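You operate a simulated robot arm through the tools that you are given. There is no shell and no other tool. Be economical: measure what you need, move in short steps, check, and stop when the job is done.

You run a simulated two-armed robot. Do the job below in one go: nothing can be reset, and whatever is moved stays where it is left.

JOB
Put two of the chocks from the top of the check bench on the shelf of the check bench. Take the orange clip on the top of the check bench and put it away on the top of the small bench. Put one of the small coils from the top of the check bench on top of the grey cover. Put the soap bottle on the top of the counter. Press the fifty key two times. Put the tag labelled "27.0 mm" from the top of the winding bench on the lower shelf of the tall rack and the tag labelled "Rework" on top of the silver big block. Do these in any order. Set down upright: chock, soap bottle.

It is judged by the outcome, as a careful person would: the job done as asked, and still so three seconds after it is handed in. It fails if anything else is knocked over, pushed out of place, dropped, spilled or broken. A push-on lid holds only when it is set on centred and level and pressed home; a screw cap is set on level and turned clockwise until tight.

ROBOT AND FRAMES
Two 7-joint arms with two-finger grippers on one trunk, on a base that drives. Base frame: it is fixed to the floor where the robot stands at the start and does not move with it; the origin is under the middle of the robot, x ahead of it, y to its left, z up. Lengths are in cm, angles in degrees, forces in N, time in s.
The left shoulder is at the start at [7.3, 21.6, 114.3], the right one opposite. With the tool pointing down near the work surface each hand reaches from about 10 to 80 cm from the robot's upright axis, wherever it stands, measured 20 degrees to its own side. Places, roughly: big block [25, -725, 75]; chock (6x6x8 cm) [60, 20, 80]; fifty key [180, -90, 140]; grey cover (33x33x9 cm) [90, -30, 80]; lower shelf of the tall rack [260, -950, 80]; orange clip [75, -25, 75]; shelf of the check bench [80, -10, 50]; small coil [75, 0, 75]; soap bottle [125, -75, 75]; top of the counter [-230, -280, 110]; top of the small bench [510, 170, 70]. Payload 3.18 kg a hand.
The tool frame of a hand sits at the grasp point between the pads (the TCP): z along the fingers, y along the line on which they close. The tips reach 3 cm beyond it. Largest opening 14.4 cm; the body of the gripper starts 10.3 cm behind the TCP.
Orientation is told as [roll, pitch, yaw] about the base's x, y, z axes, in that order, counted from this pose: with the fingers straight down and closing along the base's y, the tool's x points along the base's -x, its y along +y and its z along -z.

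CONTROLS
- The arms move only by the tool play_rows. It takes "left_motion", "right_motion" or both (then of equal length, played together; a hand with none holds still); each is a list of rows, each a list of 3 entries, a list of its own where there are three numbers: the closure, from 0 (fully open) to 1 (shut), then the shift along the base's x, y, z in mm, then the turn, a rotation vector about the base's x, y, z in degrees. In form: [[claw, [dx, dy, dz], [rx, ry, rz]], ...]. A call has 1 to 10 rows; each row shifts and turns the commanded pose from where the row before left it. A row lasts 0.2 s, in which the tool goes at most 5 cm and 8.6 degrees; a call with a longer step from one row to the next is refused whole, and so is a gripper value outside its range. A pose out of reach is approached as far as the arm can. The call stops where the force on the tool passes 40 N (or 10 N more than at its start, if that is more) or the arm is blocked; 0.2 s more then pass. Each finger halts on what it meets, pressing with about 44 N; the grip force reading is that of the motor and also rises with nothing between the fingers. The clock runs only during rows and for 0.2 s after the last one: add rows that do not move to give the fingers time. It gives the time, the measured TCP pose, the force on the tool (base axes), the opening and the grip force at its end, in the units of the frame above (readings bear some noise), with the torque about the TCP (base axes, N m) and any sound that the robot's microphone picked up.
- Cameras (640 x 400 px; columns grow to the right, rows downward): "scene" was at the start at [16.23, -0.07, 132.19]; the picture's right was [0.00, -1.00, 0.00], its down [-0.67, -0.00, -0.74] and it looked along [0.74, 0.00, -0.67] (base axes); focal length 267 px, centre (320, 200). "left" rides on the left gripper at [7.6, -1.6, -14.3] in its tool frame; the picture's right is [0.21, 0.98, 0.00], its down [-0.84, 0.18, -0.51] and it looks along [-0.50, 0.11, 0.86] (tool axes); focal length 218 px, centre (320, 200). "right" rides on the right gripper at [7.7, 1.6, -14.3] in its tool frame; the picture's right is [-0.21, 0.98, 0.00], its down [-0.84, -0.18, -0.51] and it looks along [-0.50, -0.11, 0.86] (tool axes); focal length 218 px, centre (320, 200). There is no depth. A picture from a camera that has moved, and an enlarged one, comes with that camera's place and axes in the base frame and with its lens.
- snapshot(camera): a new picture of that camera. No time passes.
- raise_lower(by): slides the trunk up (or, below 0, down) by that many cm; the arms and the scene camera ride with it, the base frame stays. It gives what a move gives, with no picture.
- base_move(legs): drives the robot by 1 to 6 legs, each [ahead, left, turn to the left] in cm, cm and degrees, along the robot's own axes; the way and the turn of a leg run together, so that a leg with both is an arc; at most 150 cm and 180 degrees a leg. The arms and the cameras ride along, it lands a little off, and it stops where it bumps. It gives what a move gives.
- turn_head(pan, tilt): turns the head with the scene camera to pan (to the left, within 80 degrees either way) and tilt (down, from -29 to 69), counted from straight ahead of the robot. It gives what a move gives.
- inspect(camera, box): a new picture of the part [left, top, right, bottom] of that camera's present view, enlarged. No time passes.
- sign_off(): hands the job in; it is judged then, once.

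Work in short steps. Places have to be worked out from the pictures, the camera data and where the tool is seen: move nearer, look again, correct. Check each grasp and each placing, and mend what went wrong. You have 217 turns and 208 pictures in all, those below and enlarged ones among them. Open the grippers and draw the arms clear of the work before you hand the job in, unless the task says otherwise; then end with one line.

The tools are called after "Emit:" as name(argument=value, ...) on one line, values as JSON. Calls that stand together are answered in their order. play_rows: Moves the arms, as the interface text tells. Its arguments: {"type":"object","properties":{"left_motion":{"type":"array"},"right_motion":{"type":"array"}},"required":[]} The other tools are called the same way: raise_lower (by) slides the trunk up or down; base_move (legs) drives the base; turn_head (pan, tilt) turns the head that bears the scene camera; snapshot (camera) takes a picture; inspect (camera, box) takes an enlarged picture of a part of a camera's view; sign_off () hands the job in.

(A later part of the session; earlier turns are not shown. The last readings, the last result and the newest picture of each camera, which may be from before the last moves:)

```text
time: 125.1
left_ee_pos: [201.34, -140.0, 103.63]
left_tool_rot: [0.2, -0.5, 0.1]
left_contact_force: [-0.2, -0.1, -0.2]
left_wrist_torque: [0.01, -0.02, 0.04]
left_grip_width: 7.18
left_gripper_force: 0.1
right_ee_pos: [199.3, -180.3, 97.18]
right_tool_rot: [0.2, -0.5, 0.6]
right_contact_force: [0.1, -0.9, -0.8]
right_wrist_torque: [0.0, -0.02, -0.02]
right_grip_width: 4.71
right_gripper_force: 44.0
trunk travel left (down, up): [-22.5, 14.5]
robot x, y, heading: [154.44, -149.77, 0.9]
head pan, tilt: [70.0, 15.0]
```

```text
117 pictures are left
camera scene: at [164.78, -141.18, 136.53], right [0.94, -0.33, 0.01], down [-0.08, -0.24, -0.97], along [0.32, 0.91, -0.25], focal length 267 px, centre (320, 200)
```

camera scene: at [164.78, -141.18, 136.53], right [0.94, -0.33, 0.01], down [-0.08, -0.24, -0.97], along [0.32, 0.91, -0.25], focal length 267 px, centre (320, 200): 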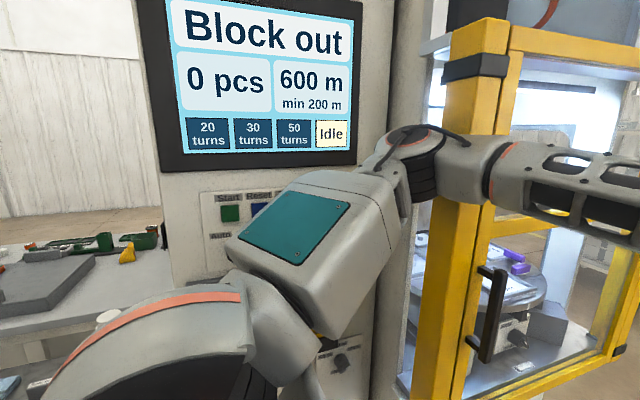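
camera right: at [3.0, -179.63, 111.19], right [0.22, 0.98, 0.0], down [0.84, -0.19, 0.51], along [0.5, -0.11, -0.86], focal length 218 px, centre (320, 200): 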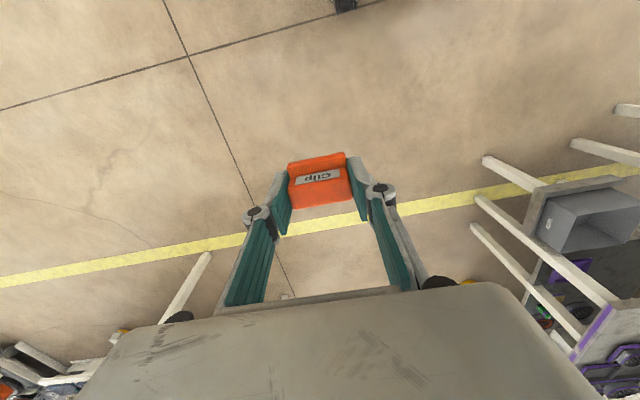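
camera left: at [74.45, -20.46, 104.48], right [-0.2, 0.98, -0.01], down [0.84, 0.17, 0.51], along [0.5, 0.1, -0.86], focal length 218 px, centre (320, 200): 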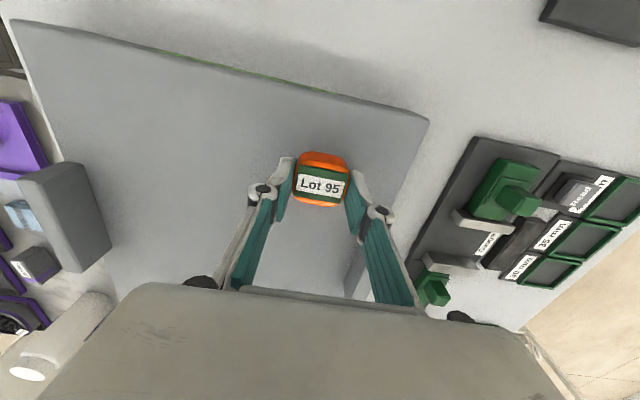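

Found it: "50 turns" is a key on the machine screen, and my left elbow touched the yellow door post. Back off, move right, then turn to face the machine.

Emit:
base_move(legs=[[-20, 0, 0], [0, -25, 0], [0, 0, 89]])

Emit:
turn_head(pan=0, tilt=10)

Emit:
snapshot(camera="scene")

Emit:
snapshot(camera="right")

```text
time: 132.9
left_ee_pos: [125.51, -127.49, 103.25]
left_tool_rot: [0.0, 0.0, 89.3]
left_contact_force: [-0.6, 0.5, -0.9]
left_wrist_torque: [0.02, -0.03, -0.04]
left_grip_width: 7.18
left_gripper_force: 0.1
right_ee_pos: [165.98, -130.06, 96.82]
right_tool_rot: [0.2, -0.1, 89.8]
right_contact_force: [-0.4, 0.3, -0.9]
right_wrist_torque: [0.03, -0.02, 0.02]
right_grip_width: 4.7
right_gripper_force: 44.4
trunk travel left (down, up): [-22.5, 14.5]
robot x, y, heading: [134.9, -175.11, 90.1]
head pan, tilt: [70.0, 15.0]
```

```text
time: 134.3
left_ee_pos: [125.65, -127.45, 103.25]
left_tool_rot: [0.1, 0.0, 89.4]
left_contact_force: [0.1, 0.0, 0.3]
left_wrist_torque: [0.01, -0.02, 0.01]
left_grip_width: 7.21
left_gripper_force: 0.1
right_ee_pos: [165.91, -130.05, 96.94]
right_tool_rot: [0.1, 0.0, 89.8]
right_contact_force: [1.4, -0.5, -1.2]
right_wrist_torque: [-0.03, 0.02, 0.03]
right_grip_width: 4.72
right_gripper_force: 44.1
trunk travel left (down, up): [-22.5, 14.5]
robot x, y, heading: [135.03, -174.95, 89.8]
head pan, tilt: [0.0, 10.0]
```

```text
116 pictures are left
camera scene: at [135.04, -157.95, 137.24], right [1.0, 0.0, 0.0], down [0.0, -0.17, -0.98], along [0.0, 0.98, -0.17], focal length 267 px, centre (320, 200)
```

scene: 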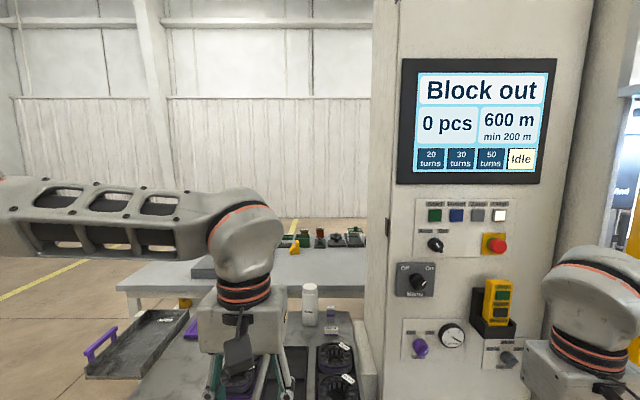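

```text
115 pictures are left
camera right: at [164.21, -137.75, 111.13], right [-0.98, 0.21, 0.0], down [0.18, 0.84, 0.51], along [0.11, 0.5, -0.86], focal length 218 px, centre (320, 200)
```

right: 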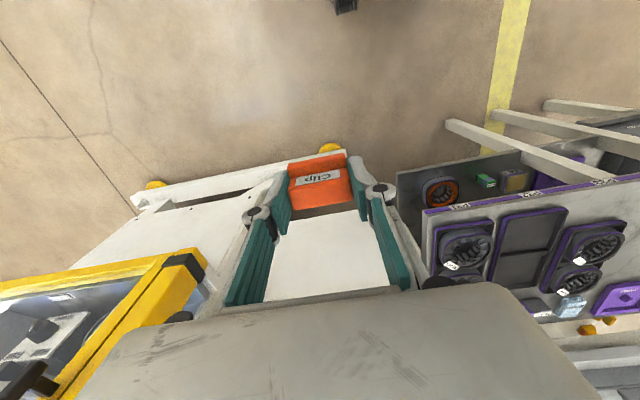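

Button at about (178.3,-89,136). Strafe right 48 cm, then raise the left hand pointing forward with closed fingers.

Emit:
base_move(legs=[[0, -48, 0]])

Emit:
play_rows(left_motion=[[0.7, [0, -10, 30], [8.4, 0, 0]], [1, [0, -10, 35], [8.4, 0, 0]], [1, [0, -10, 40], [8.4, 0, 0]], [1, [0, -10, 40], [8.4, 0, 0]], [1, [0, -10, 40], [8.4, 0, 0]], [1, [0, 0, 40], [8.4, 0, 0]], [1, [0, 0, 40], [8.4, 0, 0]], [1, [0, 0, 40], [8.4, 0, 0]], [1, [0, 0, 25], [8.4, 0, 0]], [1, [0, 0, 0], [8.4, 0, 0]]])

Emit:
snapshot(camera="scene")

Emit:
snapshot(camera="left")

```text
time: 139.1
left_ee_pos: [173.86, -127.43, 103.18]
left_tool_rot: [-0.1, -0.1, 89.6]
left_contact_force: [-0.7, 0.1, -1.7]
left_wrist_torque: [0.02, 0.0, -0.04]
left_grip_width: 7.22
left_gripper_force: 0.0
right_ee_pos: [214.05, -129.96, 96.93]
right_tool_rot: [0.1, 0.0, 90.0]
right_contact_force: [-0.5, -0.1, -0.9]
right_wrist_torque: [0.0, 0.01, -0.01]
right_grip_width: 4.67
right_gripper_force: 44.4
trunk travel left (down, up): [-22.5, 14.5]
robot x, y, heading: [183.09, -174.82, 89.9]
head pan, tilt: [0.0, 10.0]
```

```text
time: 141.3
left_ee_pos: [172.5, -131.16, 136.29]
left_tool_rot: [-11.8, -82.3, 103.9]
left_contact_force: [0.3, -0.3, -0.8]
left_wrist_torque: [-0.05, 0.02, 0.06]
left_grip_width: 0.0
left_gripper_force: 30.2
right_ee_pos: [213.97, -130.02, 96.81]
right_tool_rot: [0.1, 0.0, 90.0]
right_contact_force: [-0.4, -0.3, -1.2]
right_wrist_torque: [0.0, -0.02, 0.0]
right_grip_width: 4.69
right_gripper_force: 44.3
trunk travel left (down, up): [-22.5, 14.5]
robot x, y, heading: [183.37, -174.68, 90.3]
head pan, tilt: [0.0, 10.0]
```

```text
114 pictures are left
camera scene: at [180.02, -158.57, 137.73], right [0.93, 0.36, 0.0], down [0.04, -0.11, -0.99], along [-0.35, 0.93, -0.12], focal length 267 px, centre (320, 200)
```

scene: 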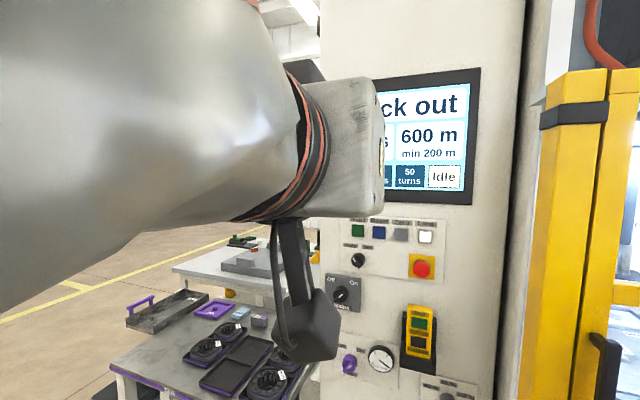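

```text
113 pictures are left
camera left: at [174.85, -146.14, 130.68], right [-0.97, -0.06, -0.23], down [-0.19, -0.4, 0.9], along [-0.15, 0.91, 0.38], focal length 218 px, centre (320, 200)
```

left: 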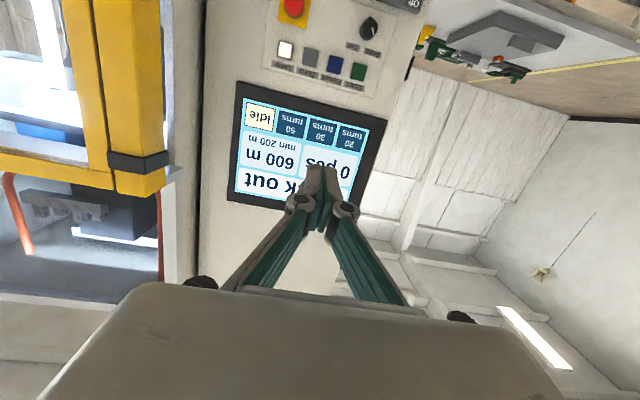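

Button at (177.3,-88.5,135.4). The left forearm seems to be crowding the head; move the hand forward and align with the button.

Emit:
play_rows(left_motion=[[1, [12, 40, 0], [0, 0, 0]], [1, [12, 40, 0], [0, 0, 0]], [1, [12, 40, 0], [0, 0, 0]], [1, [12, 40, -2], [0, 0, 0]], [1, [0, 0, 0], [0, 0, 0]]])

Emit:
snapshot(camera="scene")

Emit:
snapshot(camera="left")

```text
time: 142.5
left_ee_pos: [178.45, -116.46, 136.05]
left_tool_rot: [4.9, -84.1, 85.2]
left_contact_force: [-0.1, -1.1, 0.1]
left_wrist_torque: [0.0, -0.01, -0.01]
left_grip_width: 0.0
left_gripper_force: 30.8
right_ee_pos: [213.95, -129.85, 96.87]
right_tool_rot: [0.1, -0.2, 90.0]
right_contact_force: [0.0, 0.1, -0.1]
right_wrist_torque: [0.01, -0.01, 0.0]
right_grip_width: 4.71
right_gripper_force: 44.1
trunk travel left (down, up): [-22.5, 14.5]
robot x, y, heading: [183.02, -174.96, 90.0]
head pan, tilt: [0.0, 10.0]
```

```text
112 pictures are left
camera scene: at [183.24, -158.01, 137.26], right [1.0, 0.0, 0.0], down [0.0, -0.17, -0.98], along [0.0, 0.98, -0.17], focal length 267 px, centre (320, 200)
```

scene: 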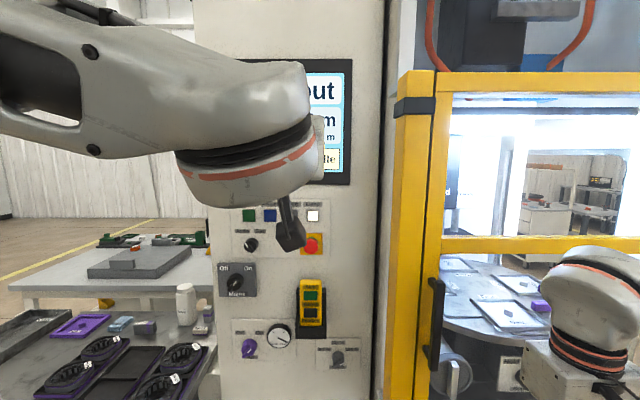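

```text
111 pictures are left
camera left: at [180.1, -131.41, 129.96], right [-0.98, -0.02, -0.2], down [-0.17, -0.42, 0.89], along [-0.1, 0.91, 0.41], focal length 218 px, centre (320, 200)
```

left: 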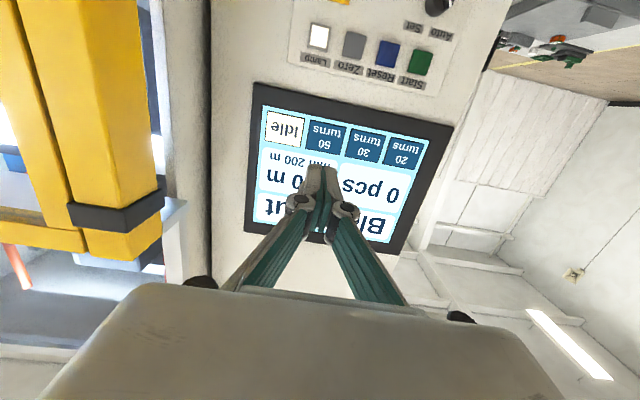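

Aligned roughly. Drive 13 cm forward (toward the machine), then check.

Emit:
base_move(legs=[[13, 0, 0]])

Emit:
play_rows(left_motion=[[1, [-10, 20, 4], [0, 0, 0]], [1, [0, 20, 0], [0, 0, 0]], [1, [0, 0, 0], [0, 0, 0]]])

Emit:
snapshot(camera="left")

```text
time: 143.7
left_ee_pos: [178.39, -103.51, 136.0]
left_tool_rot: [4.5, -84.0, 85.8]
left_contact_force: [-0.2, -0.2, -0.6]
left_wrist_torque: [0.02, 0.05, -0.02]
left_grip_width: 0.0
left_gripper_force: 30.7
right_ee_pos: [213.92, -116.79, 96.81]
right_tool_rot: [0.0, -0.1, 90.1]
right_contact_force: [0.0, -0.3, -0.5]
right_wrist_torque: [-0.01, 0.0, -0.01]
right_grip_width: 4.69
right_gripper_force: 43.6
trunk travel left (down, up): [-22.5, 14.5]
robot x, y, heading: [183.13, -161.82, 90.3]
head pan, tilt: [0.0, 10.0]
```

```text
time: 144.5
left_ee_pos: [177.32, -99.44, 136.43]
left_tool_rot: [4.4, -84.1, 85.7]
left_contact_force: [-0.1, 0.5, 0.4]
left_wrist_torque: [0.01, 0.0, -0.04]
left_grip_width: 0.03
left_gripper_force: 31.0
right_ee_pos: [213.98, -117.02, 96.88]
right_tool_rot: [0.1, -0.2, 90.1]
right_contact_force: [0.3, 0.6, 0.1]
right_wrist_torque: [0.02, -0.01, 0.01]
right_grip_width: 4.69
right_gripper_force: 44.0
trunk travel left (down, up): [-22.5, 14.5]
robot x, y, heading: [183.24, -162.08, 90.2]
head pan, tilt: [0.0, 10.0]
```

```text
110 pictures are left
camera left: at [178.94, -114.46, 130.33], right [-0.98, -0.02, -0.2], down [-0.17, -0.42, 0.89], along [-0.1, 0.91, 0.41], focal length 218 px, centre (320, 200)
```

left: 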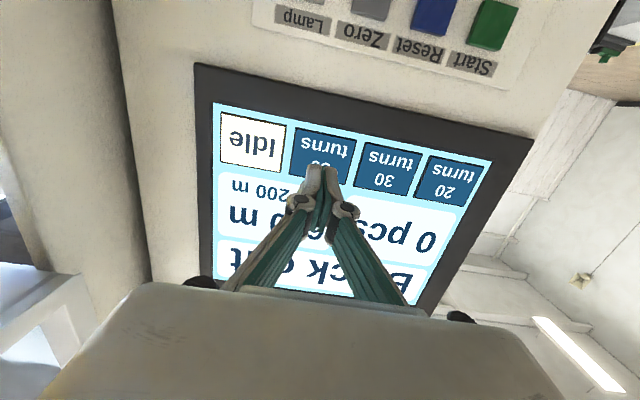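

Tip is lined up with the 50 key. Advance until contact.

Emit:
play_rows(left_motion=[[1, [0, 15, -2], [0, 0, 0]], [1, [0, 15, 0], [0, 0, 0]], [1, [0, 10, 0], [0, 0, 0]], [1, [0, 8, 0], [0, 0, 0]], [1, [0, 6, 0], [0, 0, 0]], [1, [0, 6, 0], [0, 0, 0]]])

Emit:
snapshot(camera="left")

```text
time: 145.9
left_ee_pos: [177.24, -93.53, 136.14]
left_tool_rot: [4.4, -84.0, 85.7]
left_contact_force: [-1.2, -4.6, -0.2]
left_wrist_torque: [0.05, -0.02, 0.03]
left_grip_width: 0.59
left_gripper_force: 30.6
right_ee_pos: [213.91, -116.98, 96.85]
right_tool_rot: [0.0, -0.1, 90.0]
right_contact_force: [0.3, -0.5, -0.8]
right_wrist_torque: [-0.04, -0.01, 0.0]
right_grip_width: 4.69
right_gripper_force: 44.2
trunk travel left (down, up): [-22.5, 14.5]
robot x, y, heading: [183.33, -162.11, 90.3]
head pan, tilt: [0.0, 10.0]
heard: click
```

```text
109 pictures are left
camera left: at [178.97, -108.56, 130.12], right [-0.98, -0.02, -0.2], down [-0.17, -0.42, 0.89], along [-0.1, 0.91, 0.4], focal length 218 px, centre (320, 200)
```

left: 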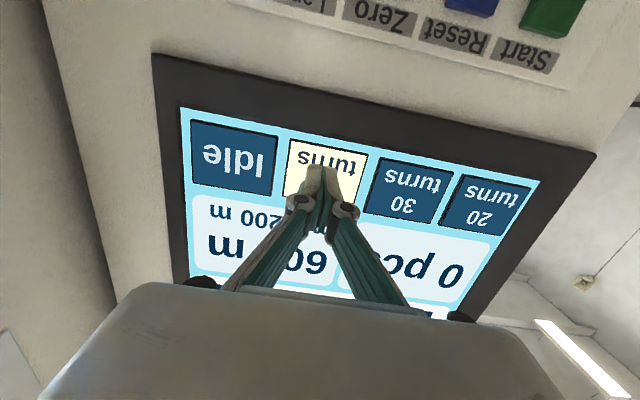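

Click heard and the 50 key lit. Retreat 3 cm.

Emit:
play_rows(left_motion=[[1, [0, -15, 0], [0, 0, 0]], [1, [0, -15, 0], [0, 0, 0]], [1, [0, 0, 0], [0, 0, 0]]])

Emit:
snapshot(camera="left")

```text
time: 146.7
left_ee_pos: [177.28, -96.49, 136.11]
left_tool_rot: [4.3, -84.1, 86.0]
left_contact_force: [-0.3, 0.0, 1.0]
left_wrist_torque: [-0.02, -0.04, -0.03]
left_grip_width: 0.0
left_gripper_force: 30.5
right_ee_pos: [213.93, -116.96, 96.87]
right_tool_rot: [0.1, -0.2, 90.1]
right_contact_force: [-0.5, 0.0, -1.5]
right_wrist_torque: [-0.01, 0.03, 0.02]
right_grip_width: 4.68
right_gripper_force: 43.7
trunk travel left (down, up): [-22.5, 14.5]
robot x, y, heading: [183.09, -161.89, 90.5]
head pan, tilt: [0.0, 10.0]
```

```text
108 pictures are left
camera left: at [178.95, -111.48, 130.03], right [-0.98, -0.02, -0.2], down [-0.17, -0.42, 0.89], along [-0.1, 0.91, 0.4], focal length 218 px, centre (320, 200)
```

left: 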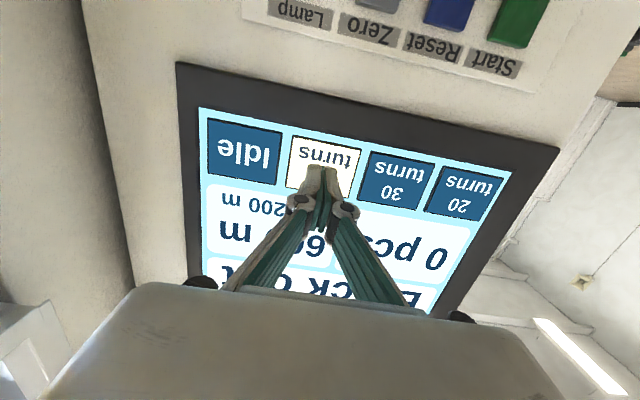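

Still selected, key released. Press a second time the same way and retreat.

Emit:
play_rows(left_motion=[[1, [0, 14, 0], [0, 0, 0]], [1, [0, 10, 0], [0, 0, 0]], [1, [0, 6, 0], [0, 0, 0]], [1, [0, 0, 0], [0, 0, 0]]])

Emit:
play_rows(left_motion=[[1, [0, -20, 0], [0, 0, 0]], [1, [0, -40, 0], [0, 0, 0]], [1, [0, -40, 0], [0, 0, 0]], [1, [0, 0, 0], [0, 0, 0]]])

Emit:
snapshot(camera="left")

```text
time: 147.7
left_ee_pos: [177.28, -93.72, 136.1]
left_tool_rot: [4.7, -84.0, 85.5]
left_contact_force: [1.1, -4.6, -1.5]
left_wrist_torque: [0.04, 0.05, -0.02]
left_grip_width: 0.62
left_gripper_force: 30.9
right_ee_pos: [213.92, -117.08, 96.91]
right_tool_rot: [0.1, -0.1, 90.0]
right_contact_force: [0.1, 0.3, -0.3]
right_wrist_torque: [-0.04, 0.01, -0.03]
right_grip_width: 4.71
right_gripper_force: 43.8
trunk travel left (down, up): [-22.5, 14.5]
robot x, y, heading: [182.7, -162.11, 90.2]
head pan, tilt: [0.0, 10.0]
heard: click
```

```text
time: 148.7
left_ee_pos: [177.33, -103.47, 135.95]
left_tool_rot: [4.3, -83.9, 86.0]
left_contact_force: [0.0, 1.0, 0.8]
left_wrist_torque: [0.01, 0.01, -0.04]
left_grip_width: 0.02
left_gripper_force: 30.8
right_ee_pos: [213.82, -116.83, 96.82]
right_tool_rot: [0.2, -0.1, 90.1]
right_contact_force: [-0.5, 0.4, -0.9]
right_wrist_torque: [-0.01, -0.02, 0.0]
right_grip_width: 4.68
right_gripper_force: 44.1
trunk travel left (down, up): [-22.5, 14.5]
robot x, y, heading: [183.1, -161.9, 90.5]
head pan, tilt: [0.0, 10.0]
```

```text
107 pictures are left
camera left: at [178.95, -118.41, 130.01], right [-0.98, -0.02, -0.2], down [-0.17, -0.42, 0.89], along [-0.1, 0.91, 0.4], focal length 218 px, centre (320, 200)
```

left: 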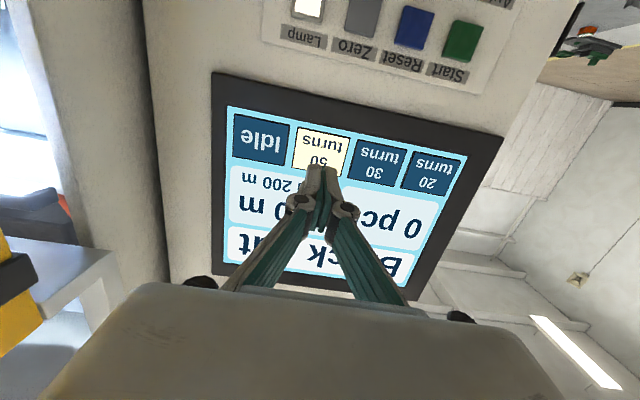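

Two clicks heard. Now the soap bottle: triangulated at (131,-63.7), base z≈72.7. Strafe left, retract the right hand, and lower/open the left hand at a shallower tilt.

Emit:
base_move(legs=[[-4, 0, 0], [0, 44, 0]])

Emit:
play_rows(left_motion=[[0.6, [0, -20, -40], [-6, 0, 0]], [0.2, [0, -20, -40], [-6, 0, 0]], [0.1, [0, -10, -40], [-6, 0, 0]], [0.1, [0, 0, -40], [-6, 0, 0]], [0.1, [0, 0, -40], [0, 0, 0]], [0.1, [0, 0, -40], [0, 0, 0]], [0.1, [0, 0, 0], [0, 0, 0]]], right_motion=[[1, [0, -30, 10], [0, 0, 0]], [1, [0, -30, 10], [0, 0, 0]], [1, [0, -30, 10], [0, 0, 0]], [1, [0, -30, 0], [0, 0, 0]], [1, [0, -30, 0], [0, 0, 0]], [1, [0, -30, 0], [0, 0, 0]], [1, [0, 0, 0], [0, 0, 0]]])

Emit:
snapshot(camera="scene")

Emit:
snapshot(camera="left")

```text
time: 151.0
left_ee_pos: [168.82, -107.63, 136.13]
left_tool_rot: [3.8, -84.1, 86.4]
left_contact_force: [0.2, 1.0, -0.3]
left_wrist_torque: [-0.02, -0.01, -0.02]
left_grip_width: 0.03
left_gripper_force: 30.4
right_ee_pos: [205.85, -121.03, 96.92]
right_tool_rot: [-0.1, 0.1, 89.0]
right_contact_force: [-0.5, -0.7, 0.3]
right_wrist_torque: [0.02, -0.01, -0.01]
right_grip_width: 4.68
right_gripper_force: 43.9
trunk travel left (down, up): [-22.5, 14.5]
robot x, y, heading: [174.59, -165.78, 90.2]
head pan, tilt: [0.0, 10.0]
stopped in leg 2: the force on the tool passed its limit at 60 N (the readings are from after the stop); the commanded pose is now the measured one
```

```text
time: 152.6
left_ee_pos: [168.65, -112.54, 112.03]
left_tool_rot: [0.7, -60.0, 89.4]
left_contact_force: [-0.6, 0.1, -0.3]
left_wrist_torque: [0.02, 0.01, -0.02]
left_grip_width: 12.95
left_gripper_force: 0.0
right_ee_pos: [206.44, -134.23, 102.23]
right_tool_rot: [-0.1, 0.4, 89.0]
right_contact_force: [0.1, 0.1, -0.9]
right_wrist_torque: [-0.01, 0.01, -0.03]
right_grip_width: 4.69
right_gripper_force: 43.9
right hand out of reach, approached as far as the arm can: row 5, 6
trunk travel left (down, up): [-22.5, 14.5]
robot x, y, heading: [174.23, -165.77, 89.8]
head pan, tilt: [0.0, 10.0]
```

```text
106 pictures are left
camera scene: at [174.71, -149.1, 137.25], right [1.0, 0.0, 0.0], down [0.0, -0.17, -0.98], along [0.0, 0.98, -0.17], focal length 267 px, centre (320, 200)
```

scene: 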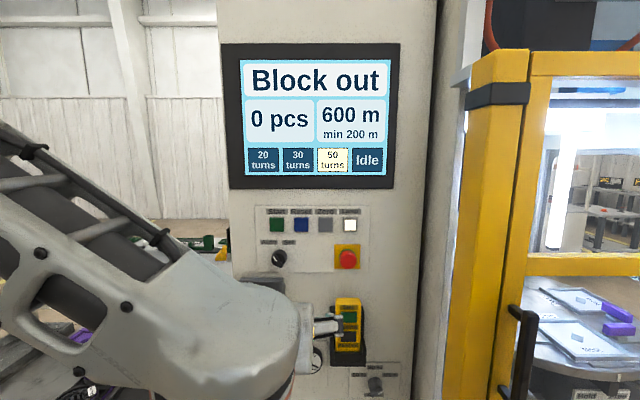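

```text
105 pictures are left
camera left: at [170.43, -128.68, 112.65], right [-0.98, -0.1, -0.17], down [-0.17, -0.02, 0.98], along [-0.11, 0.99, 0.0], focal length 218 px, centre (320, 200)
```

left: 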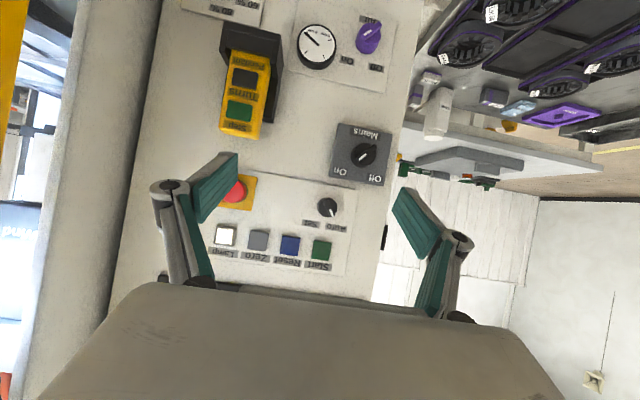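

The strafe stopped on a tool-force spike; check the right hand's view for what it met.

Emit:
snapshot(camera="right")

Emit:
turn_head(pan=-40, tilt=30)

Emit:
snapshot(camera="scene")

```text
104 pictures are left
camera right: at [204.51, -141.82, 116.47], right [-0.97, 0.23, 0.0], down [0.19, 0.84, 0.5], along [0.12, 0.49, -0.86], focal length 218 px, centre (320, 200)
```

right: 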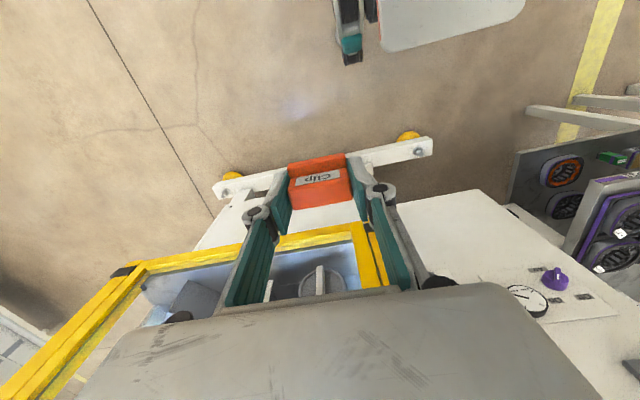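

```text
time: 153.6
left_ee_pos: [168.82, -112.46, 112.1]
left_tool_rot: [0.7, -60.0, 89.2]
left_contact_force: [-0.2, 0.9, -0.2]
left_wrist_torque: [0.0, 0.0, 0.03]
left_grip_width: 12.96
left_gripper_force: 0.1
right_ee_pos: [206.37, -134.19, 102.13]
right_tool_rot: [-0.2, 0.3, 89.0]
right_contact_force: [-0.2, -0.1, -0.6]
right_wrist_torque: [0.03, -0.01, -0.01]
right_grip_width: 4.69
right_gripper_force: 43.2
trunk travel left (down, up): [-22.5, 14.5]
robot x, y, heading: [174.65, -165.32, 90.3]
head pan, tilt: [-40.0, 30.0]
```

```text
103 pictures are left
camera scene: at [180.55, -151.41, 134.01], right [0.77, -0.64, 0.0], down [-0.32, -0.38, -0.87], along [0.55, 0.67, -0.5], focal length 267 px, centre (320, 200)
```

scene: 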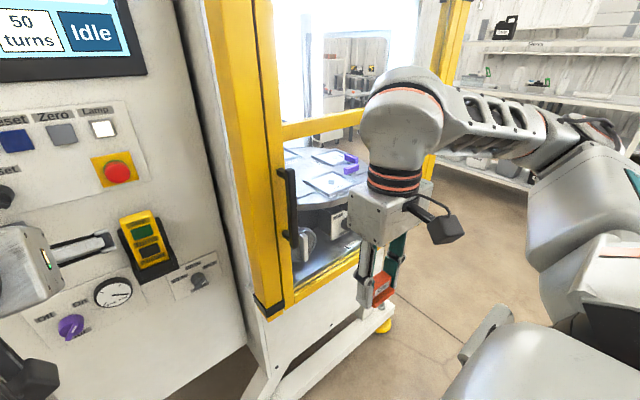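

The right gripper likely brushed the door frame, now clear; nothing appears disturbed. Back 8 cm, strafe left 36 cm.

Emit:
base_move(legs=[[-8, 0, 0], [0, 36, 0]])

Emit:
turn_head(pan=0, tilt=35)

Emit:
snapshot(camera="scene")

Emit:
snapshot(camera="left")

```text
time: 158.0
left_ee_pos: [132.8, -120.46, 112.13]
left_tool_rot: [0.9, -60.0, 89.0]
left_contact_force: [-0.6, 1.0, 0.0]
left_wrist_torque: [0.03, -0.02, -0.01]
left_grip_width: 12.98
left_gripper_force: 0.1
right_ee_pos: [170.44, -142.24, 102.16]
right_tool_rot: [-0.2, 0.3, 89.0]
right_contact_force: [-0.3, 0.1, -1.6]
right_wrist_torque: [0.01, -0.02, 0.0]
right_grip_width: 4.7
right_gripper_force: 43.6
trunk travel left (down, up): [-22.5, 14.5]
robot x, y, heading: [138.48, -174.07, 90.3]
head pan, tilt: [-40.0, 30.0]
```

```text
time: 159.1
left_ee_pos: [132.71, -120.68, 112.0]
left_tool_rot: [0.8, -60.0, 89.0]
left_contact_force: [0.9, 0.4, -0.6]
left_wrist_torque: [0.0, 0.0, 0.02]
left_grip_width: 12.94
left_gripper_force: 0.0
right_ee_pos: [170.41, -142.22, 102.13]
right_tool_rot: [-0.1, 0.3, 88.9]
right_contact_force: [0.5, 0.0, -0.6]
right_wrist_torque: [0.0, 0.01, 0.01]
right_grip_width: 4.71
right_gripper_force: 44.1
trunk travel left (down, up): [-22.5, 14.5]
robot x, y, heading: [138.65, -173.99, 90.0]
head pan, tilt: [0.0, 35.0]
```

```text
102 pictures are left
camera scene: at [138.7, -157.59, 133.22], right [1.0, 0.0, 0.0], down [0.0, -0.57, -0.82], along [0.0, 0.82, -0.57], focal length 267 px, centre (320, 200)
```

scene: 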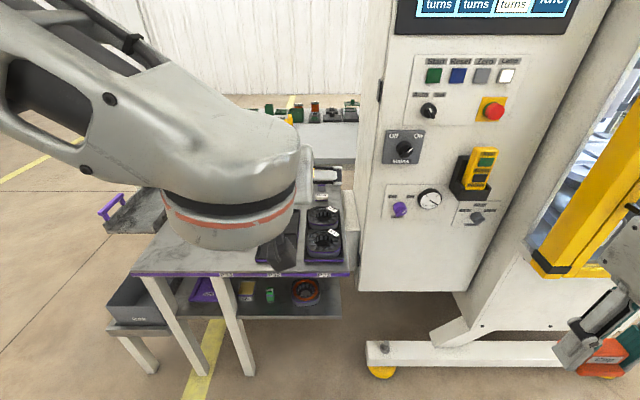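

```text
101 pictures are left
camera left: at [134.45, -136.68, 112.66], right [-0.98, -0.1, -0.17], down [-0.17, -0.02, 0.98], along [-0.1, 0.99, 0.0], focal length 218 px, centre (320, 200)
```

left: 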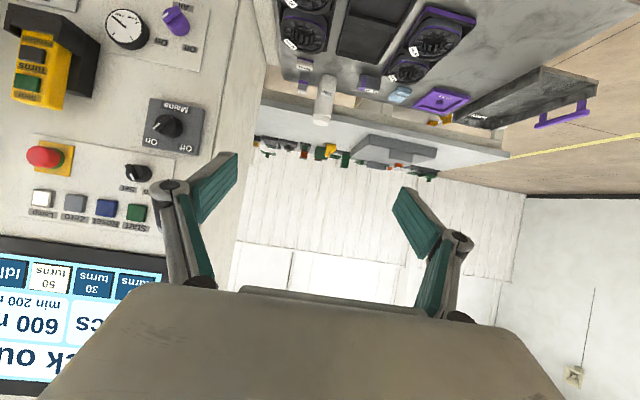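

Bottle confirmed at about (131.8,-64.5). Drive forward 34 cm with the hand high, reduce tilt to 45°, and look closely.

Emit:
base_move(legs=[[34, 0, 0]])

Emit:
play_rows(left_motion=[[0.2, [0, 10, -15], [-7.5, 0, 0]], [0.3, [0, 10, -30], [-7.5, 0, 0]], [0.3, [0, 10, -30], [0, 0, 0]], [0.3, [0, 0, -30], [0, 0, 0]], [0.3, [0, 0, 0], [0, 0, 0]]])

Emit:
snapshot(camera="left")

Emit:
snapshot(camera="scene")

```text
time: 161.3
left_ee_pos: [132.6, -86.43, 112.25]
left_tool_rot: [0.9, -60.1, 89.3]
left_contact_force: [0.5, 0.4, 0.8]
left_wrist_torque: [0.02, 0.0, -0.02]
left_grip_width: 12.97
left_gripper_force: 0.1
right_ee_pos: [170.19, -108.2, 102.37]
right_tool_rot: [-0.2, 0.1, 88.9]
right_contact_force: [-0.3, 0.1, -1.2]
right_wrist_torque: [-0.02, 0.0, -0.01]
right_grip_width: 4.69
right_gripper_force: 43.7
trunk travel left (down, up): [-22.5, 14.5]
robot x, y, heading: [138.5, -139.83, 90.2]
head pan, tilt: [0.0, 35.0]
```

```text
time: 162.5
left_ee_pos: [132.72, -83.5, 101.72]
left_tool_rot: [0.5, -45.1, 89.4]
left_contact_force: [0.3, 0.0, 0.3]
left_wrist_torque: [-0.03, -0.01, 0.01]
left_grip_width: 10.09
left_gripper_force: 0.0
right_ee_pos: [170.18, -108.25, 102.3]
right_tool_rot: [-0.1, 0.1, 88.9]
right_contact_force: [0.2, 0.3, -0.9]
right_wrist_torque: [-0.03, 0.01, -0.01]
right_grip_width: 4.7
right_gripper_force: 44.4
trunk travel left (down, up): [-22.5, 14.5]
robot x, y, heading: [138.36, -139.77, 89.9]
head pan, tilt: [0.0, 35.0]
```

```text
100 pictures are left
camera left: at [134.32, -98.92, 106.44], right [-0.98, -0.14, -0.14], down [-0.17, 0.24, 0.96], along [-0.1, 0.96, -0.26], focal length 218 px, centre (320, 200)
```

left: 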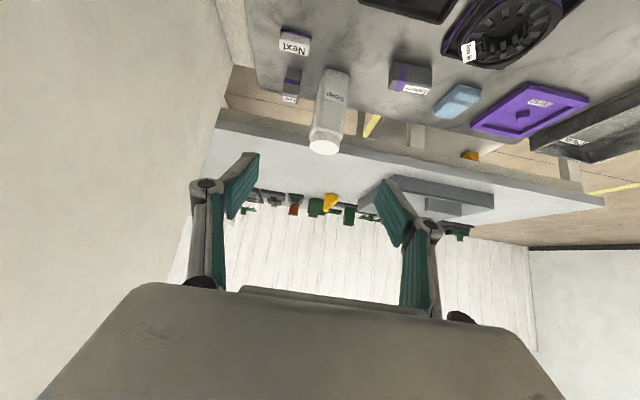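

```text
99 pictures are left
camera scene: at [138.54, -123.59, 133.27], right [1.0, 0.0, 0.0], down [0.0, -0.57, -0.82], along [0.0, 0.82, -0.57], focal length 267 px, centre (320, 200)
```

scene: 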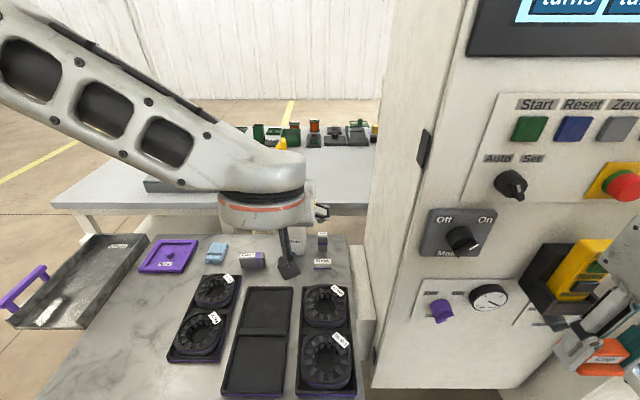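

Bottle ("Soap") axis at about (131.5,-66.2). Close in to a pre-grasp point.

Emit:
play_rows(left_motion=[[0.4, [-4, 25, -28], [0, 0, 0]], [0.4, [-4, 25, -28], [0, 0, 0]], [0.4, [-4, 25, -28], [0, 0, 0]], [0.4, [0, 15, -18], [0, 0, 0]], [0.4, [0, 0, 0], [0, 0, 0]]])

Emit:
snapshot(camera="left")

Emit:
snapshot(camera="scene")

```text
time: 163.7
left_ee_pos: [131.48, -74.59, 91.46]
left_tool_rot: [0.3, -45.1, 89.5]
left_contact_force: [-0.1, 0.0, 0.0]
left_wrist_torque: [0.0, -0.01, -0.03]
left_grip_width: 8.65
left_gripper_force: 0.1
right_ee_pos: [170.24, -108.21, 102.3]
right_tool_rot: [-0.1, 0.1, 88.9]
right_contact_force: [0.4, 0.5, -0.5]
right_wrist_torque: [0.01, -0.04, 0.0]
right_grip_width: 4.71
right_gripper_force: 44.0
trunk travel left (down, up): [-22.5, 14.5]
robot x, y, heading: [138.53, -139.59, 90.1]
head pan, tilt: [0.0, 35.0]
```

```text
98 pictures are left
camera left: at [133.16, -89.95, 96.24], right [-0.98, -0.14, -0.14], down [-0.17, 0.24, 0.96], along [-0.1, 0.96, -0.26], focal length 218 px, centre (320, 200)
```

left: 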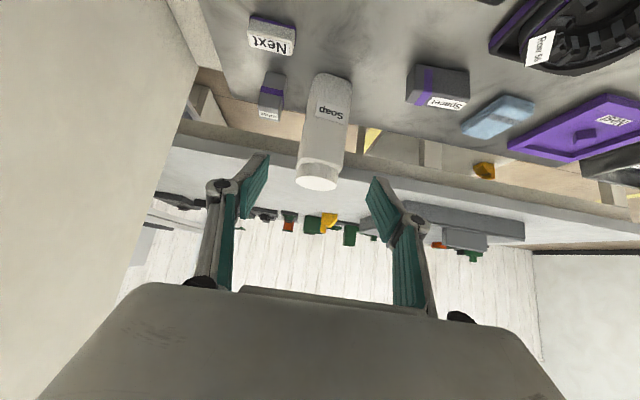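

```text
97 pictures are left
camera scene: at [138.52, -123.61, 133.26], right [1.0, 0.0, 0.0], down [0.0, -0.57, -0.82], along [0.0, 0.82, -0.57], focal length 267 px, centre (320, 200)
```

scene: 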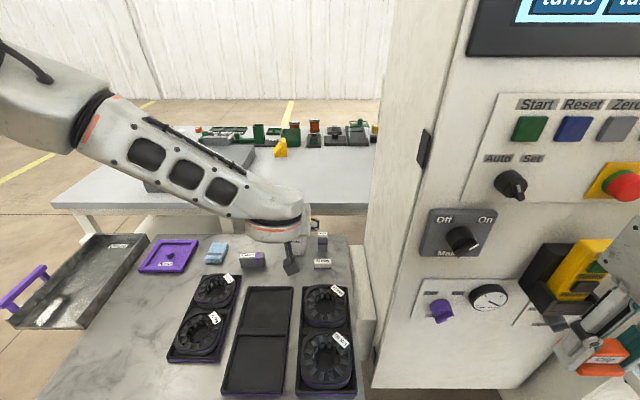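

Bottle axis refined to (131.4,-64.3), top z≈87. Advance along the finger axis with 7.5 cm opening.

Emit:
play_rows(left_motion=[[0.47, [0, 30, -30], [0, 0, 0]], [0.47, [0, 30, -30], [0, 0, 0]], [0.47, [0, 25, -28], [0, 0, 0]], [0.47, [0, 8, -8], [0, 0, 0]], [0.47, [0, 0, 0], [0, 0, 0]]])

Emit:
snapshot(camera="left")

```text
time: 164.9
left_ee_pos: [131.39, -65.18, 81.8]
left_tool_rot: [0.3, -45.1, 89.4]
left_contact_force: [-0.8, -0.1, 0.0]
left_wrist_torque: [0.0, 0.01, 0.0]
left_grip_width: 7.62
left_gripper_force: 0.0
right_ee_pos: [170.24, -108.11, 102.26]
right_tool_rot: [-0.1, 0.1, 89.0]
right_contact_force: [0.3, 0.7, -0.8]
right_wrist_torque: [0.02, 0.0, 0.02]
right_grip_width: 4.7
right_gripper_force: 43.5
trunk travel left (down, up): [-22.5, 14.5]
robot x, y, heading: [138.33, -139.9, 90.0]
head pan, tilt: [0.0, 35.0]
```

```text
96 pictures are left
camera left: at [133.15, -80.63, 86.63], right [-0.98, -0.14, -0.14], down [-0.17, 0.24, 0.96], along [-0.1, 0.96, -0.26], focal length 218 px, centre (320, 200)
```

left: 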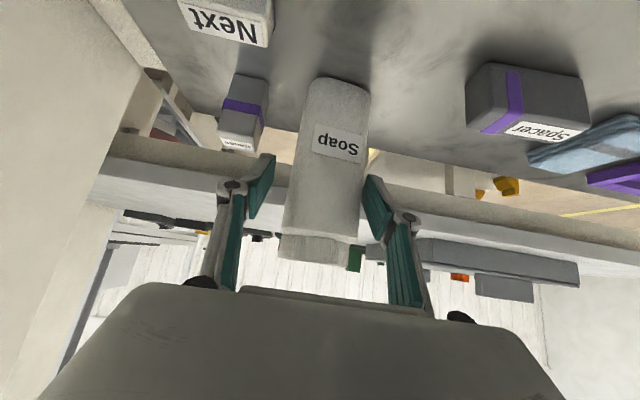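

Advance 1 cm more and close.

Emit:
play_rows(left_motion=[[0.47, [0, 12, -2], [0, 0, 0]], [0.7, [0, 0, 0], [0, 0, 0]], [1, [0, 0, 0], [0, 0, 0]], [1, [0, 0, 0], [0, 0, 0]], [1, [0, 0, 8], [0, 0, 0]], [1, [0, 0, 15], [0, 0, 0]], [1, [0, 0, 20], [0, 0, 0]], [1, [0, 0, 0], [0, 0, 0]]])

Emit:
snapshot(camera="left")

```text
time: 166.7
left_ee_pos: [131.43, -64.02, 86.05]
left_tool_rot: [0.3, -45.1, 89.4]
left_contact_force: [-0.5, -0.3, -3.6]
left_wrist_torque: [-0.06, 0.0, -0.01]
left_grip_width: 5.78
left_gripper_force: 44.3
right_ee_pos: [170.14, -108.26, 102.26]
right_tool_rot: [-0.1, 0.2, 88.9]
right_contact_force: [0.0, -0.2, -0.2]
right_wrist_torque: [0.0, -0.01, 0.01]
right_grip_width: 4.68
right_gripper_force: 43.9
trunk travel left (down, up): [-22.5, 14.5]
robot x, y, heading: [138.24, -139.77, 90.2]
head pan, tilt: [0.0, 35.0]
```

```text
95 pictures are left
camera left: at [133.14, -79.45, 90.74], right [-0.98, -0.14, -0.14], down [-0.17, 0.24, 0.96], along [-0.1, 0.96, -0.26], focal length 218 px, centre (320, 200)
```

left: 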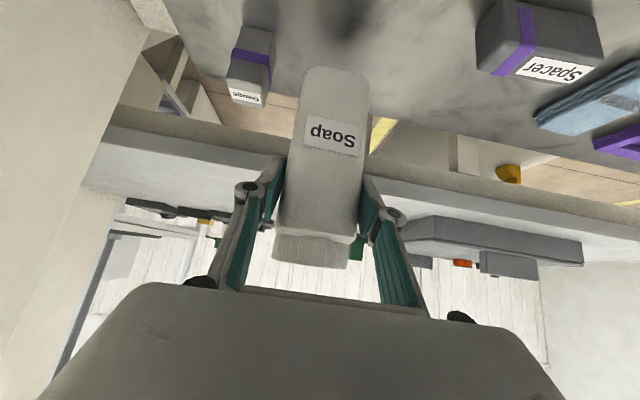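

Bottle secured. Lift it well clear and back away from the table.

Emit:
play_rows(left_motion=[[1, [0, 0, 30], [0, 0, 0]], [1, [0, -10, 40], [0, 0, 0]], [1, [0, -20, 40], [0, 0, 0]], [1, [0, -20, 30], [0, 0, 0]], [1, [0, -20, 0], [0, 0, 0]], [1, [0, 0, 0], [0, 0, 0]]])

Emit:
base_move(legs=[[-34, 0, 0]])

Emit:
turn_head(pan=-70, tilt=20)

Emit:
snapshot(camera="scene")

Emit:
snapshot(camera="left")

```text
time: 168.1
left_ee_pos: [131.33, -70.95, 99.97]
left_tool_rot: [0.4, -45.1, 89.4]
left_contact_force: [-0.4, -0.3, -4.0]
left_wrist_torque: [-0.02, 0.02, 0.02]
left_grip_width: 5.73
left_gripper_force: 44.6
right_ee_pos: [170.17, -108.28, 102.35]
right_tool_rot: [-0.2, 0.1, 88.9]
right_contact_force: [-0.4, -1.7, -1.5]
right_wrist_torque: [0.01, -0.02, -0.01]
right_grip_width: 4.71
right_gripper_force: 44.2
trunk travel left (down, up): [-22.5, 14.5]
robot x, y, heading: [138.38, -139.72, 90.3]
head pan, tilt: [0.0, 35.0]
```

```text
time: 170.4
left_ee_pos: [131.77, -104.91, 99.9]
left_tool_rot: [0.5, -45.0, 89.3]
left_contact_force: [0.3, -1.3, -3.6]
left_wrist_torque: [-0.05, -0.01, 0.0]
left_grip_width: 5.76
left_gripper_force: 43.9
right_ee_pos: [170.42, -142.17, 102.14]
right_tool_rot: [-0.1, 0.2, 88.8]
right_contact_force: [0.1, -0.9, -0.4]
right_wrist_torque: [0.01, -0.03, -0.01]
right_grip_width: 4.72
right_gripper_force: 43.5
trunk travel left (down, up): [-22.5, 14.5]
robot x, y, heading: [138.67, -173.51, 90.4]
head pan, tilt: [0.0, 35.0]
```

```text
time: 171.8
left_ee_pos: [131.66, -104.93, 99.83]
left_tool_rot: [0.5, -45.0, 89.3]
left_contact_force: [-0.3, 0.6, -3.6]
left_wrist_torque: [0.0, 0.01, 0.03]
left_grip_width: 5.76
left_gripper_force: 44.3
right_ee_pos: [170.48, -142.05, 102.1]
right_tool_rot: [-0.1, 0.3, 88.9]
right_contact_force: [-0.4, -0.3, -0.4]
right_wrist_torque: [-0.04, 0.01, 0.0]
right_grip_width: 4.71
right_gripper_force: 43.6
trunk travel left (down, up): [-22.5, 14.5]
robot x, y, heading: [138.46, -173.7, 89.9]
head pan, tilt: [-70.0, 20.0]
```

```text
94 pictures are left
camera scene: at [147.46, -163.03, 135.6], right [0.34, -0.94, 0.0], down [-0.32, -0.12, -0.94], along [0.88, 0.32, -0.34], focal length 267 px, centre (320, 200)
```

scene: 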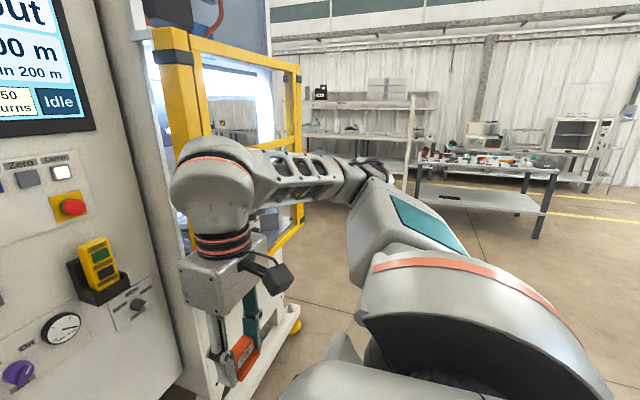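

```text
93 pictures are left
camera left: at [133.26, -120.34, 104.58], right [-0.98, -0.14, -0.14], down [-0.17, 0.24, 0.96], along [-0.1, 0.96, -0.26], focal length 218 px, centre (320, 200)
```

left: 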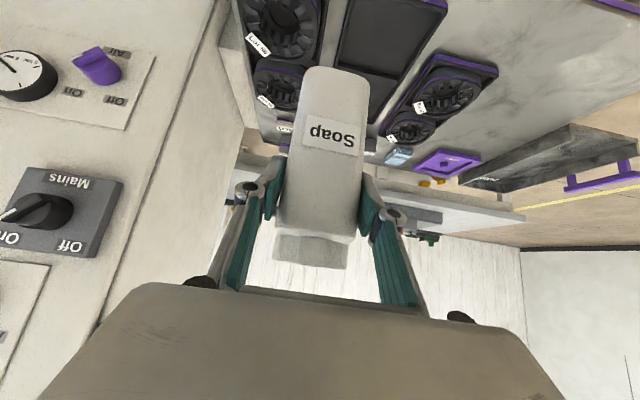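

Bottle and clip both secure. Turn to heading 0 and drive ahead past the machine, then look left for the small bench.

Emit:
base_move(legs=[[-4, 0, 0], [0, 0, -90], [150, 0, 0], [30, 0, 0]])

Emit:
turn_head(pan=45, tilt=15)

Emit:
snapshot(camera="scene")

Emit:
turn_head(pan=-10, tilt=15)

Emit:
snapshot(camera="scene")

```text
time: 185.2
left_ee_pos: [387.92, -168.75, 99.79]
left_tool_rot: [0.5, -44.9, -0.1]
left_contact_force: [-0.3, -0.1, -3.5]
left_wrist_torque: [-0.03, 0.04, -0.01]
left_grip_width: 5.72
left_gripper_force: 43.9
right_ee_pos: [351.1, -207.95, 102.15]
right_tool_rot: [-0.2, 0.1, -0.6]
right_contact_force: [0.3, 0.7, -1.3]
right_wrist_torque: [0.01, 0.03, 0.0]
right_grip_width: 4.7
right_gripper_force: 44.2
trunk travel left (down, up): [-22.5, 14.5]
robot x, y, heading: [319.05, -176.1, 0.8]
head pan, tilt: [-70.0, 20.0]
```

```text
time: 187.1
left_ee_pos: [387.9, -168.59, 99.7]
left_tool_rot: [0.5, -45.0, 0.0]
left_contact_force: [0.8, 0.5, -3.6]
left_wrist_torque: [0.01, 0.01, -0.01]
left_grip_width: 5.74
left_gripper_force: 44.2
right_ee_pos: [351.03, -207.86, 102.15]
right_tool_rot: [-0.1, 0.2, -0.6]
right_contact_force: [0.2, 0.2, 0.2]
right_wrist_torque: [0.0, -0.01, 0.01]
right_grip_width: 4.69
right_gripper_force: 44.2
trunk travel left (down, up): [-22.5, 14.5]
robot x, y, heading: [319.19, -176.19, 0.9]
head pan, tilt: [45.0, 15.0]
```

```text
92 pictures are left
camera scene: at [333.49, -169.66, 136.42], right [0.71, -0.7, 0.0], down [-0.18, -0.19, -0.97], along [0.68, 0.69, -0.26], focal length 267 px, centre (320, 200)
```

scene: 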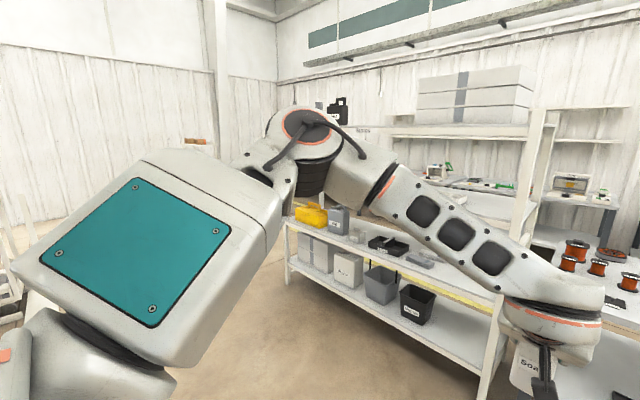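

```text
time: 188.3
left_ee_pos: [387.9, -168.67, 99.72]
left_tool_rot: [0.5, -45.0, -0.1]
left_contact_force: [-0.4, -0.3, -3.5]
left_wrist_torque: [0.04, 0.03, 0.0]
left_grip_width: 5.73
left_gripper_force: 44.3
right_ee_pos: [351.06, -207.88, 102.26]
right_tool_rot: [-0.1, 0.3, -0.6]
right_contact_force: [0.1, -1.0, -0.2]
right_wrist_torque: [0.0, 0.0, -0.01]
right_grip_width: 4.72
right_gripper_force: 43.8
trunk travel left (down, up): [-22.5, 14.5]
robot x, y, heading: [319.2, -176.1, 0.7]
head pan, tilt: [-10.0, 15.0]
```

```text
91 pictures are left
camera scene: at [336.17, -177.84, 136.42], right [-0.16, -0.99, 0.0], down [-0.26, 0.04, -0.97], along [0.95, -0.16, -0.26], focal length 267 px, centre (320, 200)
```

scene: 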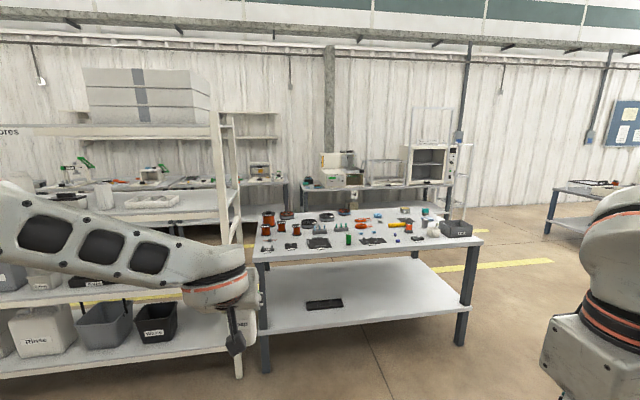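

The table ahead with spools could be the winding bench; enlarge it.

Emit:
inspect(camera="scene", box=[245, 185, 495, 265])

Emit:
turn_head(pan=75, tilt=10)

Emit:
snapshot(camera="scene")

```text
2.56 times, centred on (370, 225) of scene
camera zoom: at [336.17, -177.84, 136.42], right [-0.16, -0.99, 0.0], down [-0.26, 0.04, -0.97], along [0.95, -0.16, -0.26], focal length 684 px, centre (192, 136)
```

zoom: 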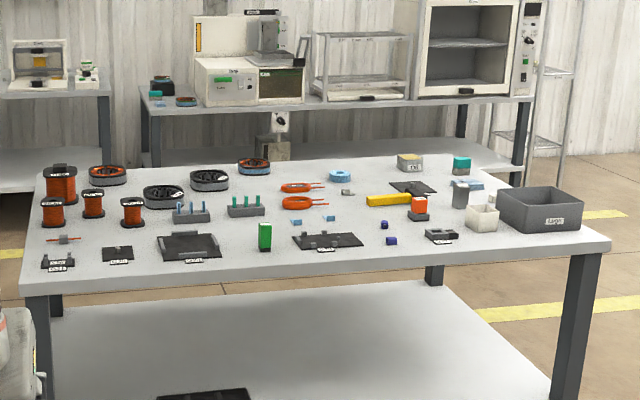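

```text
time: 189.9
left_ee_pos: [387.86, -168.65, 99.74]
left_tool_rot: [0.5, -45.0, -0.1]
left_contact_force: [-0.5, -0.1, -3.6]
left_wrist_torque: [-0.03, 0.06, -0.03]
left_grip_width: 5.75
left_gripper_force: 44.3
right_ee_pos: [351.07, -207.91, 102.14]
right_tool_rot: [-0.1, 0.3, -0.6]
right_contact_force: [-0.3, 0.3, 0.1]
right_wrist_torque: [-0.02, -0.01, -0.01]
right_grip_width: 4.68
right_gripper_force: 44.3
trunk travel left (down, up): [-22.5, 14.5]
robot x, y, heading: [319.05, -175.96, 0.5]
head pan, tilt: [75.0, 10.0]
```

```text
89 pictures are left
camera scene: at [329.26, -167.33, 137.23], right [0.97, -0.25, 0.0], down [-0.04, -0.17, -0.98], along [0.24, 0.95, -0.17], focal length 267 px, centre (320, 200)
```

scene: 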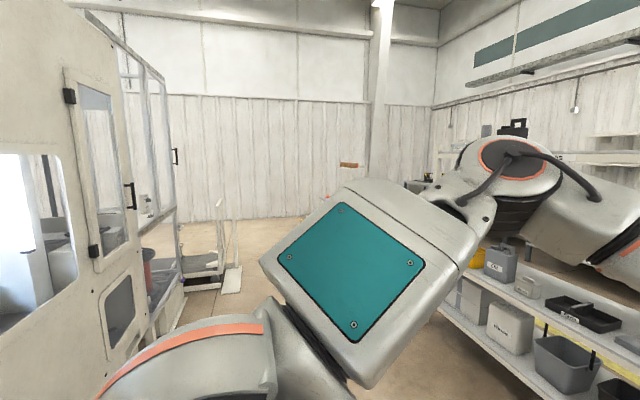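

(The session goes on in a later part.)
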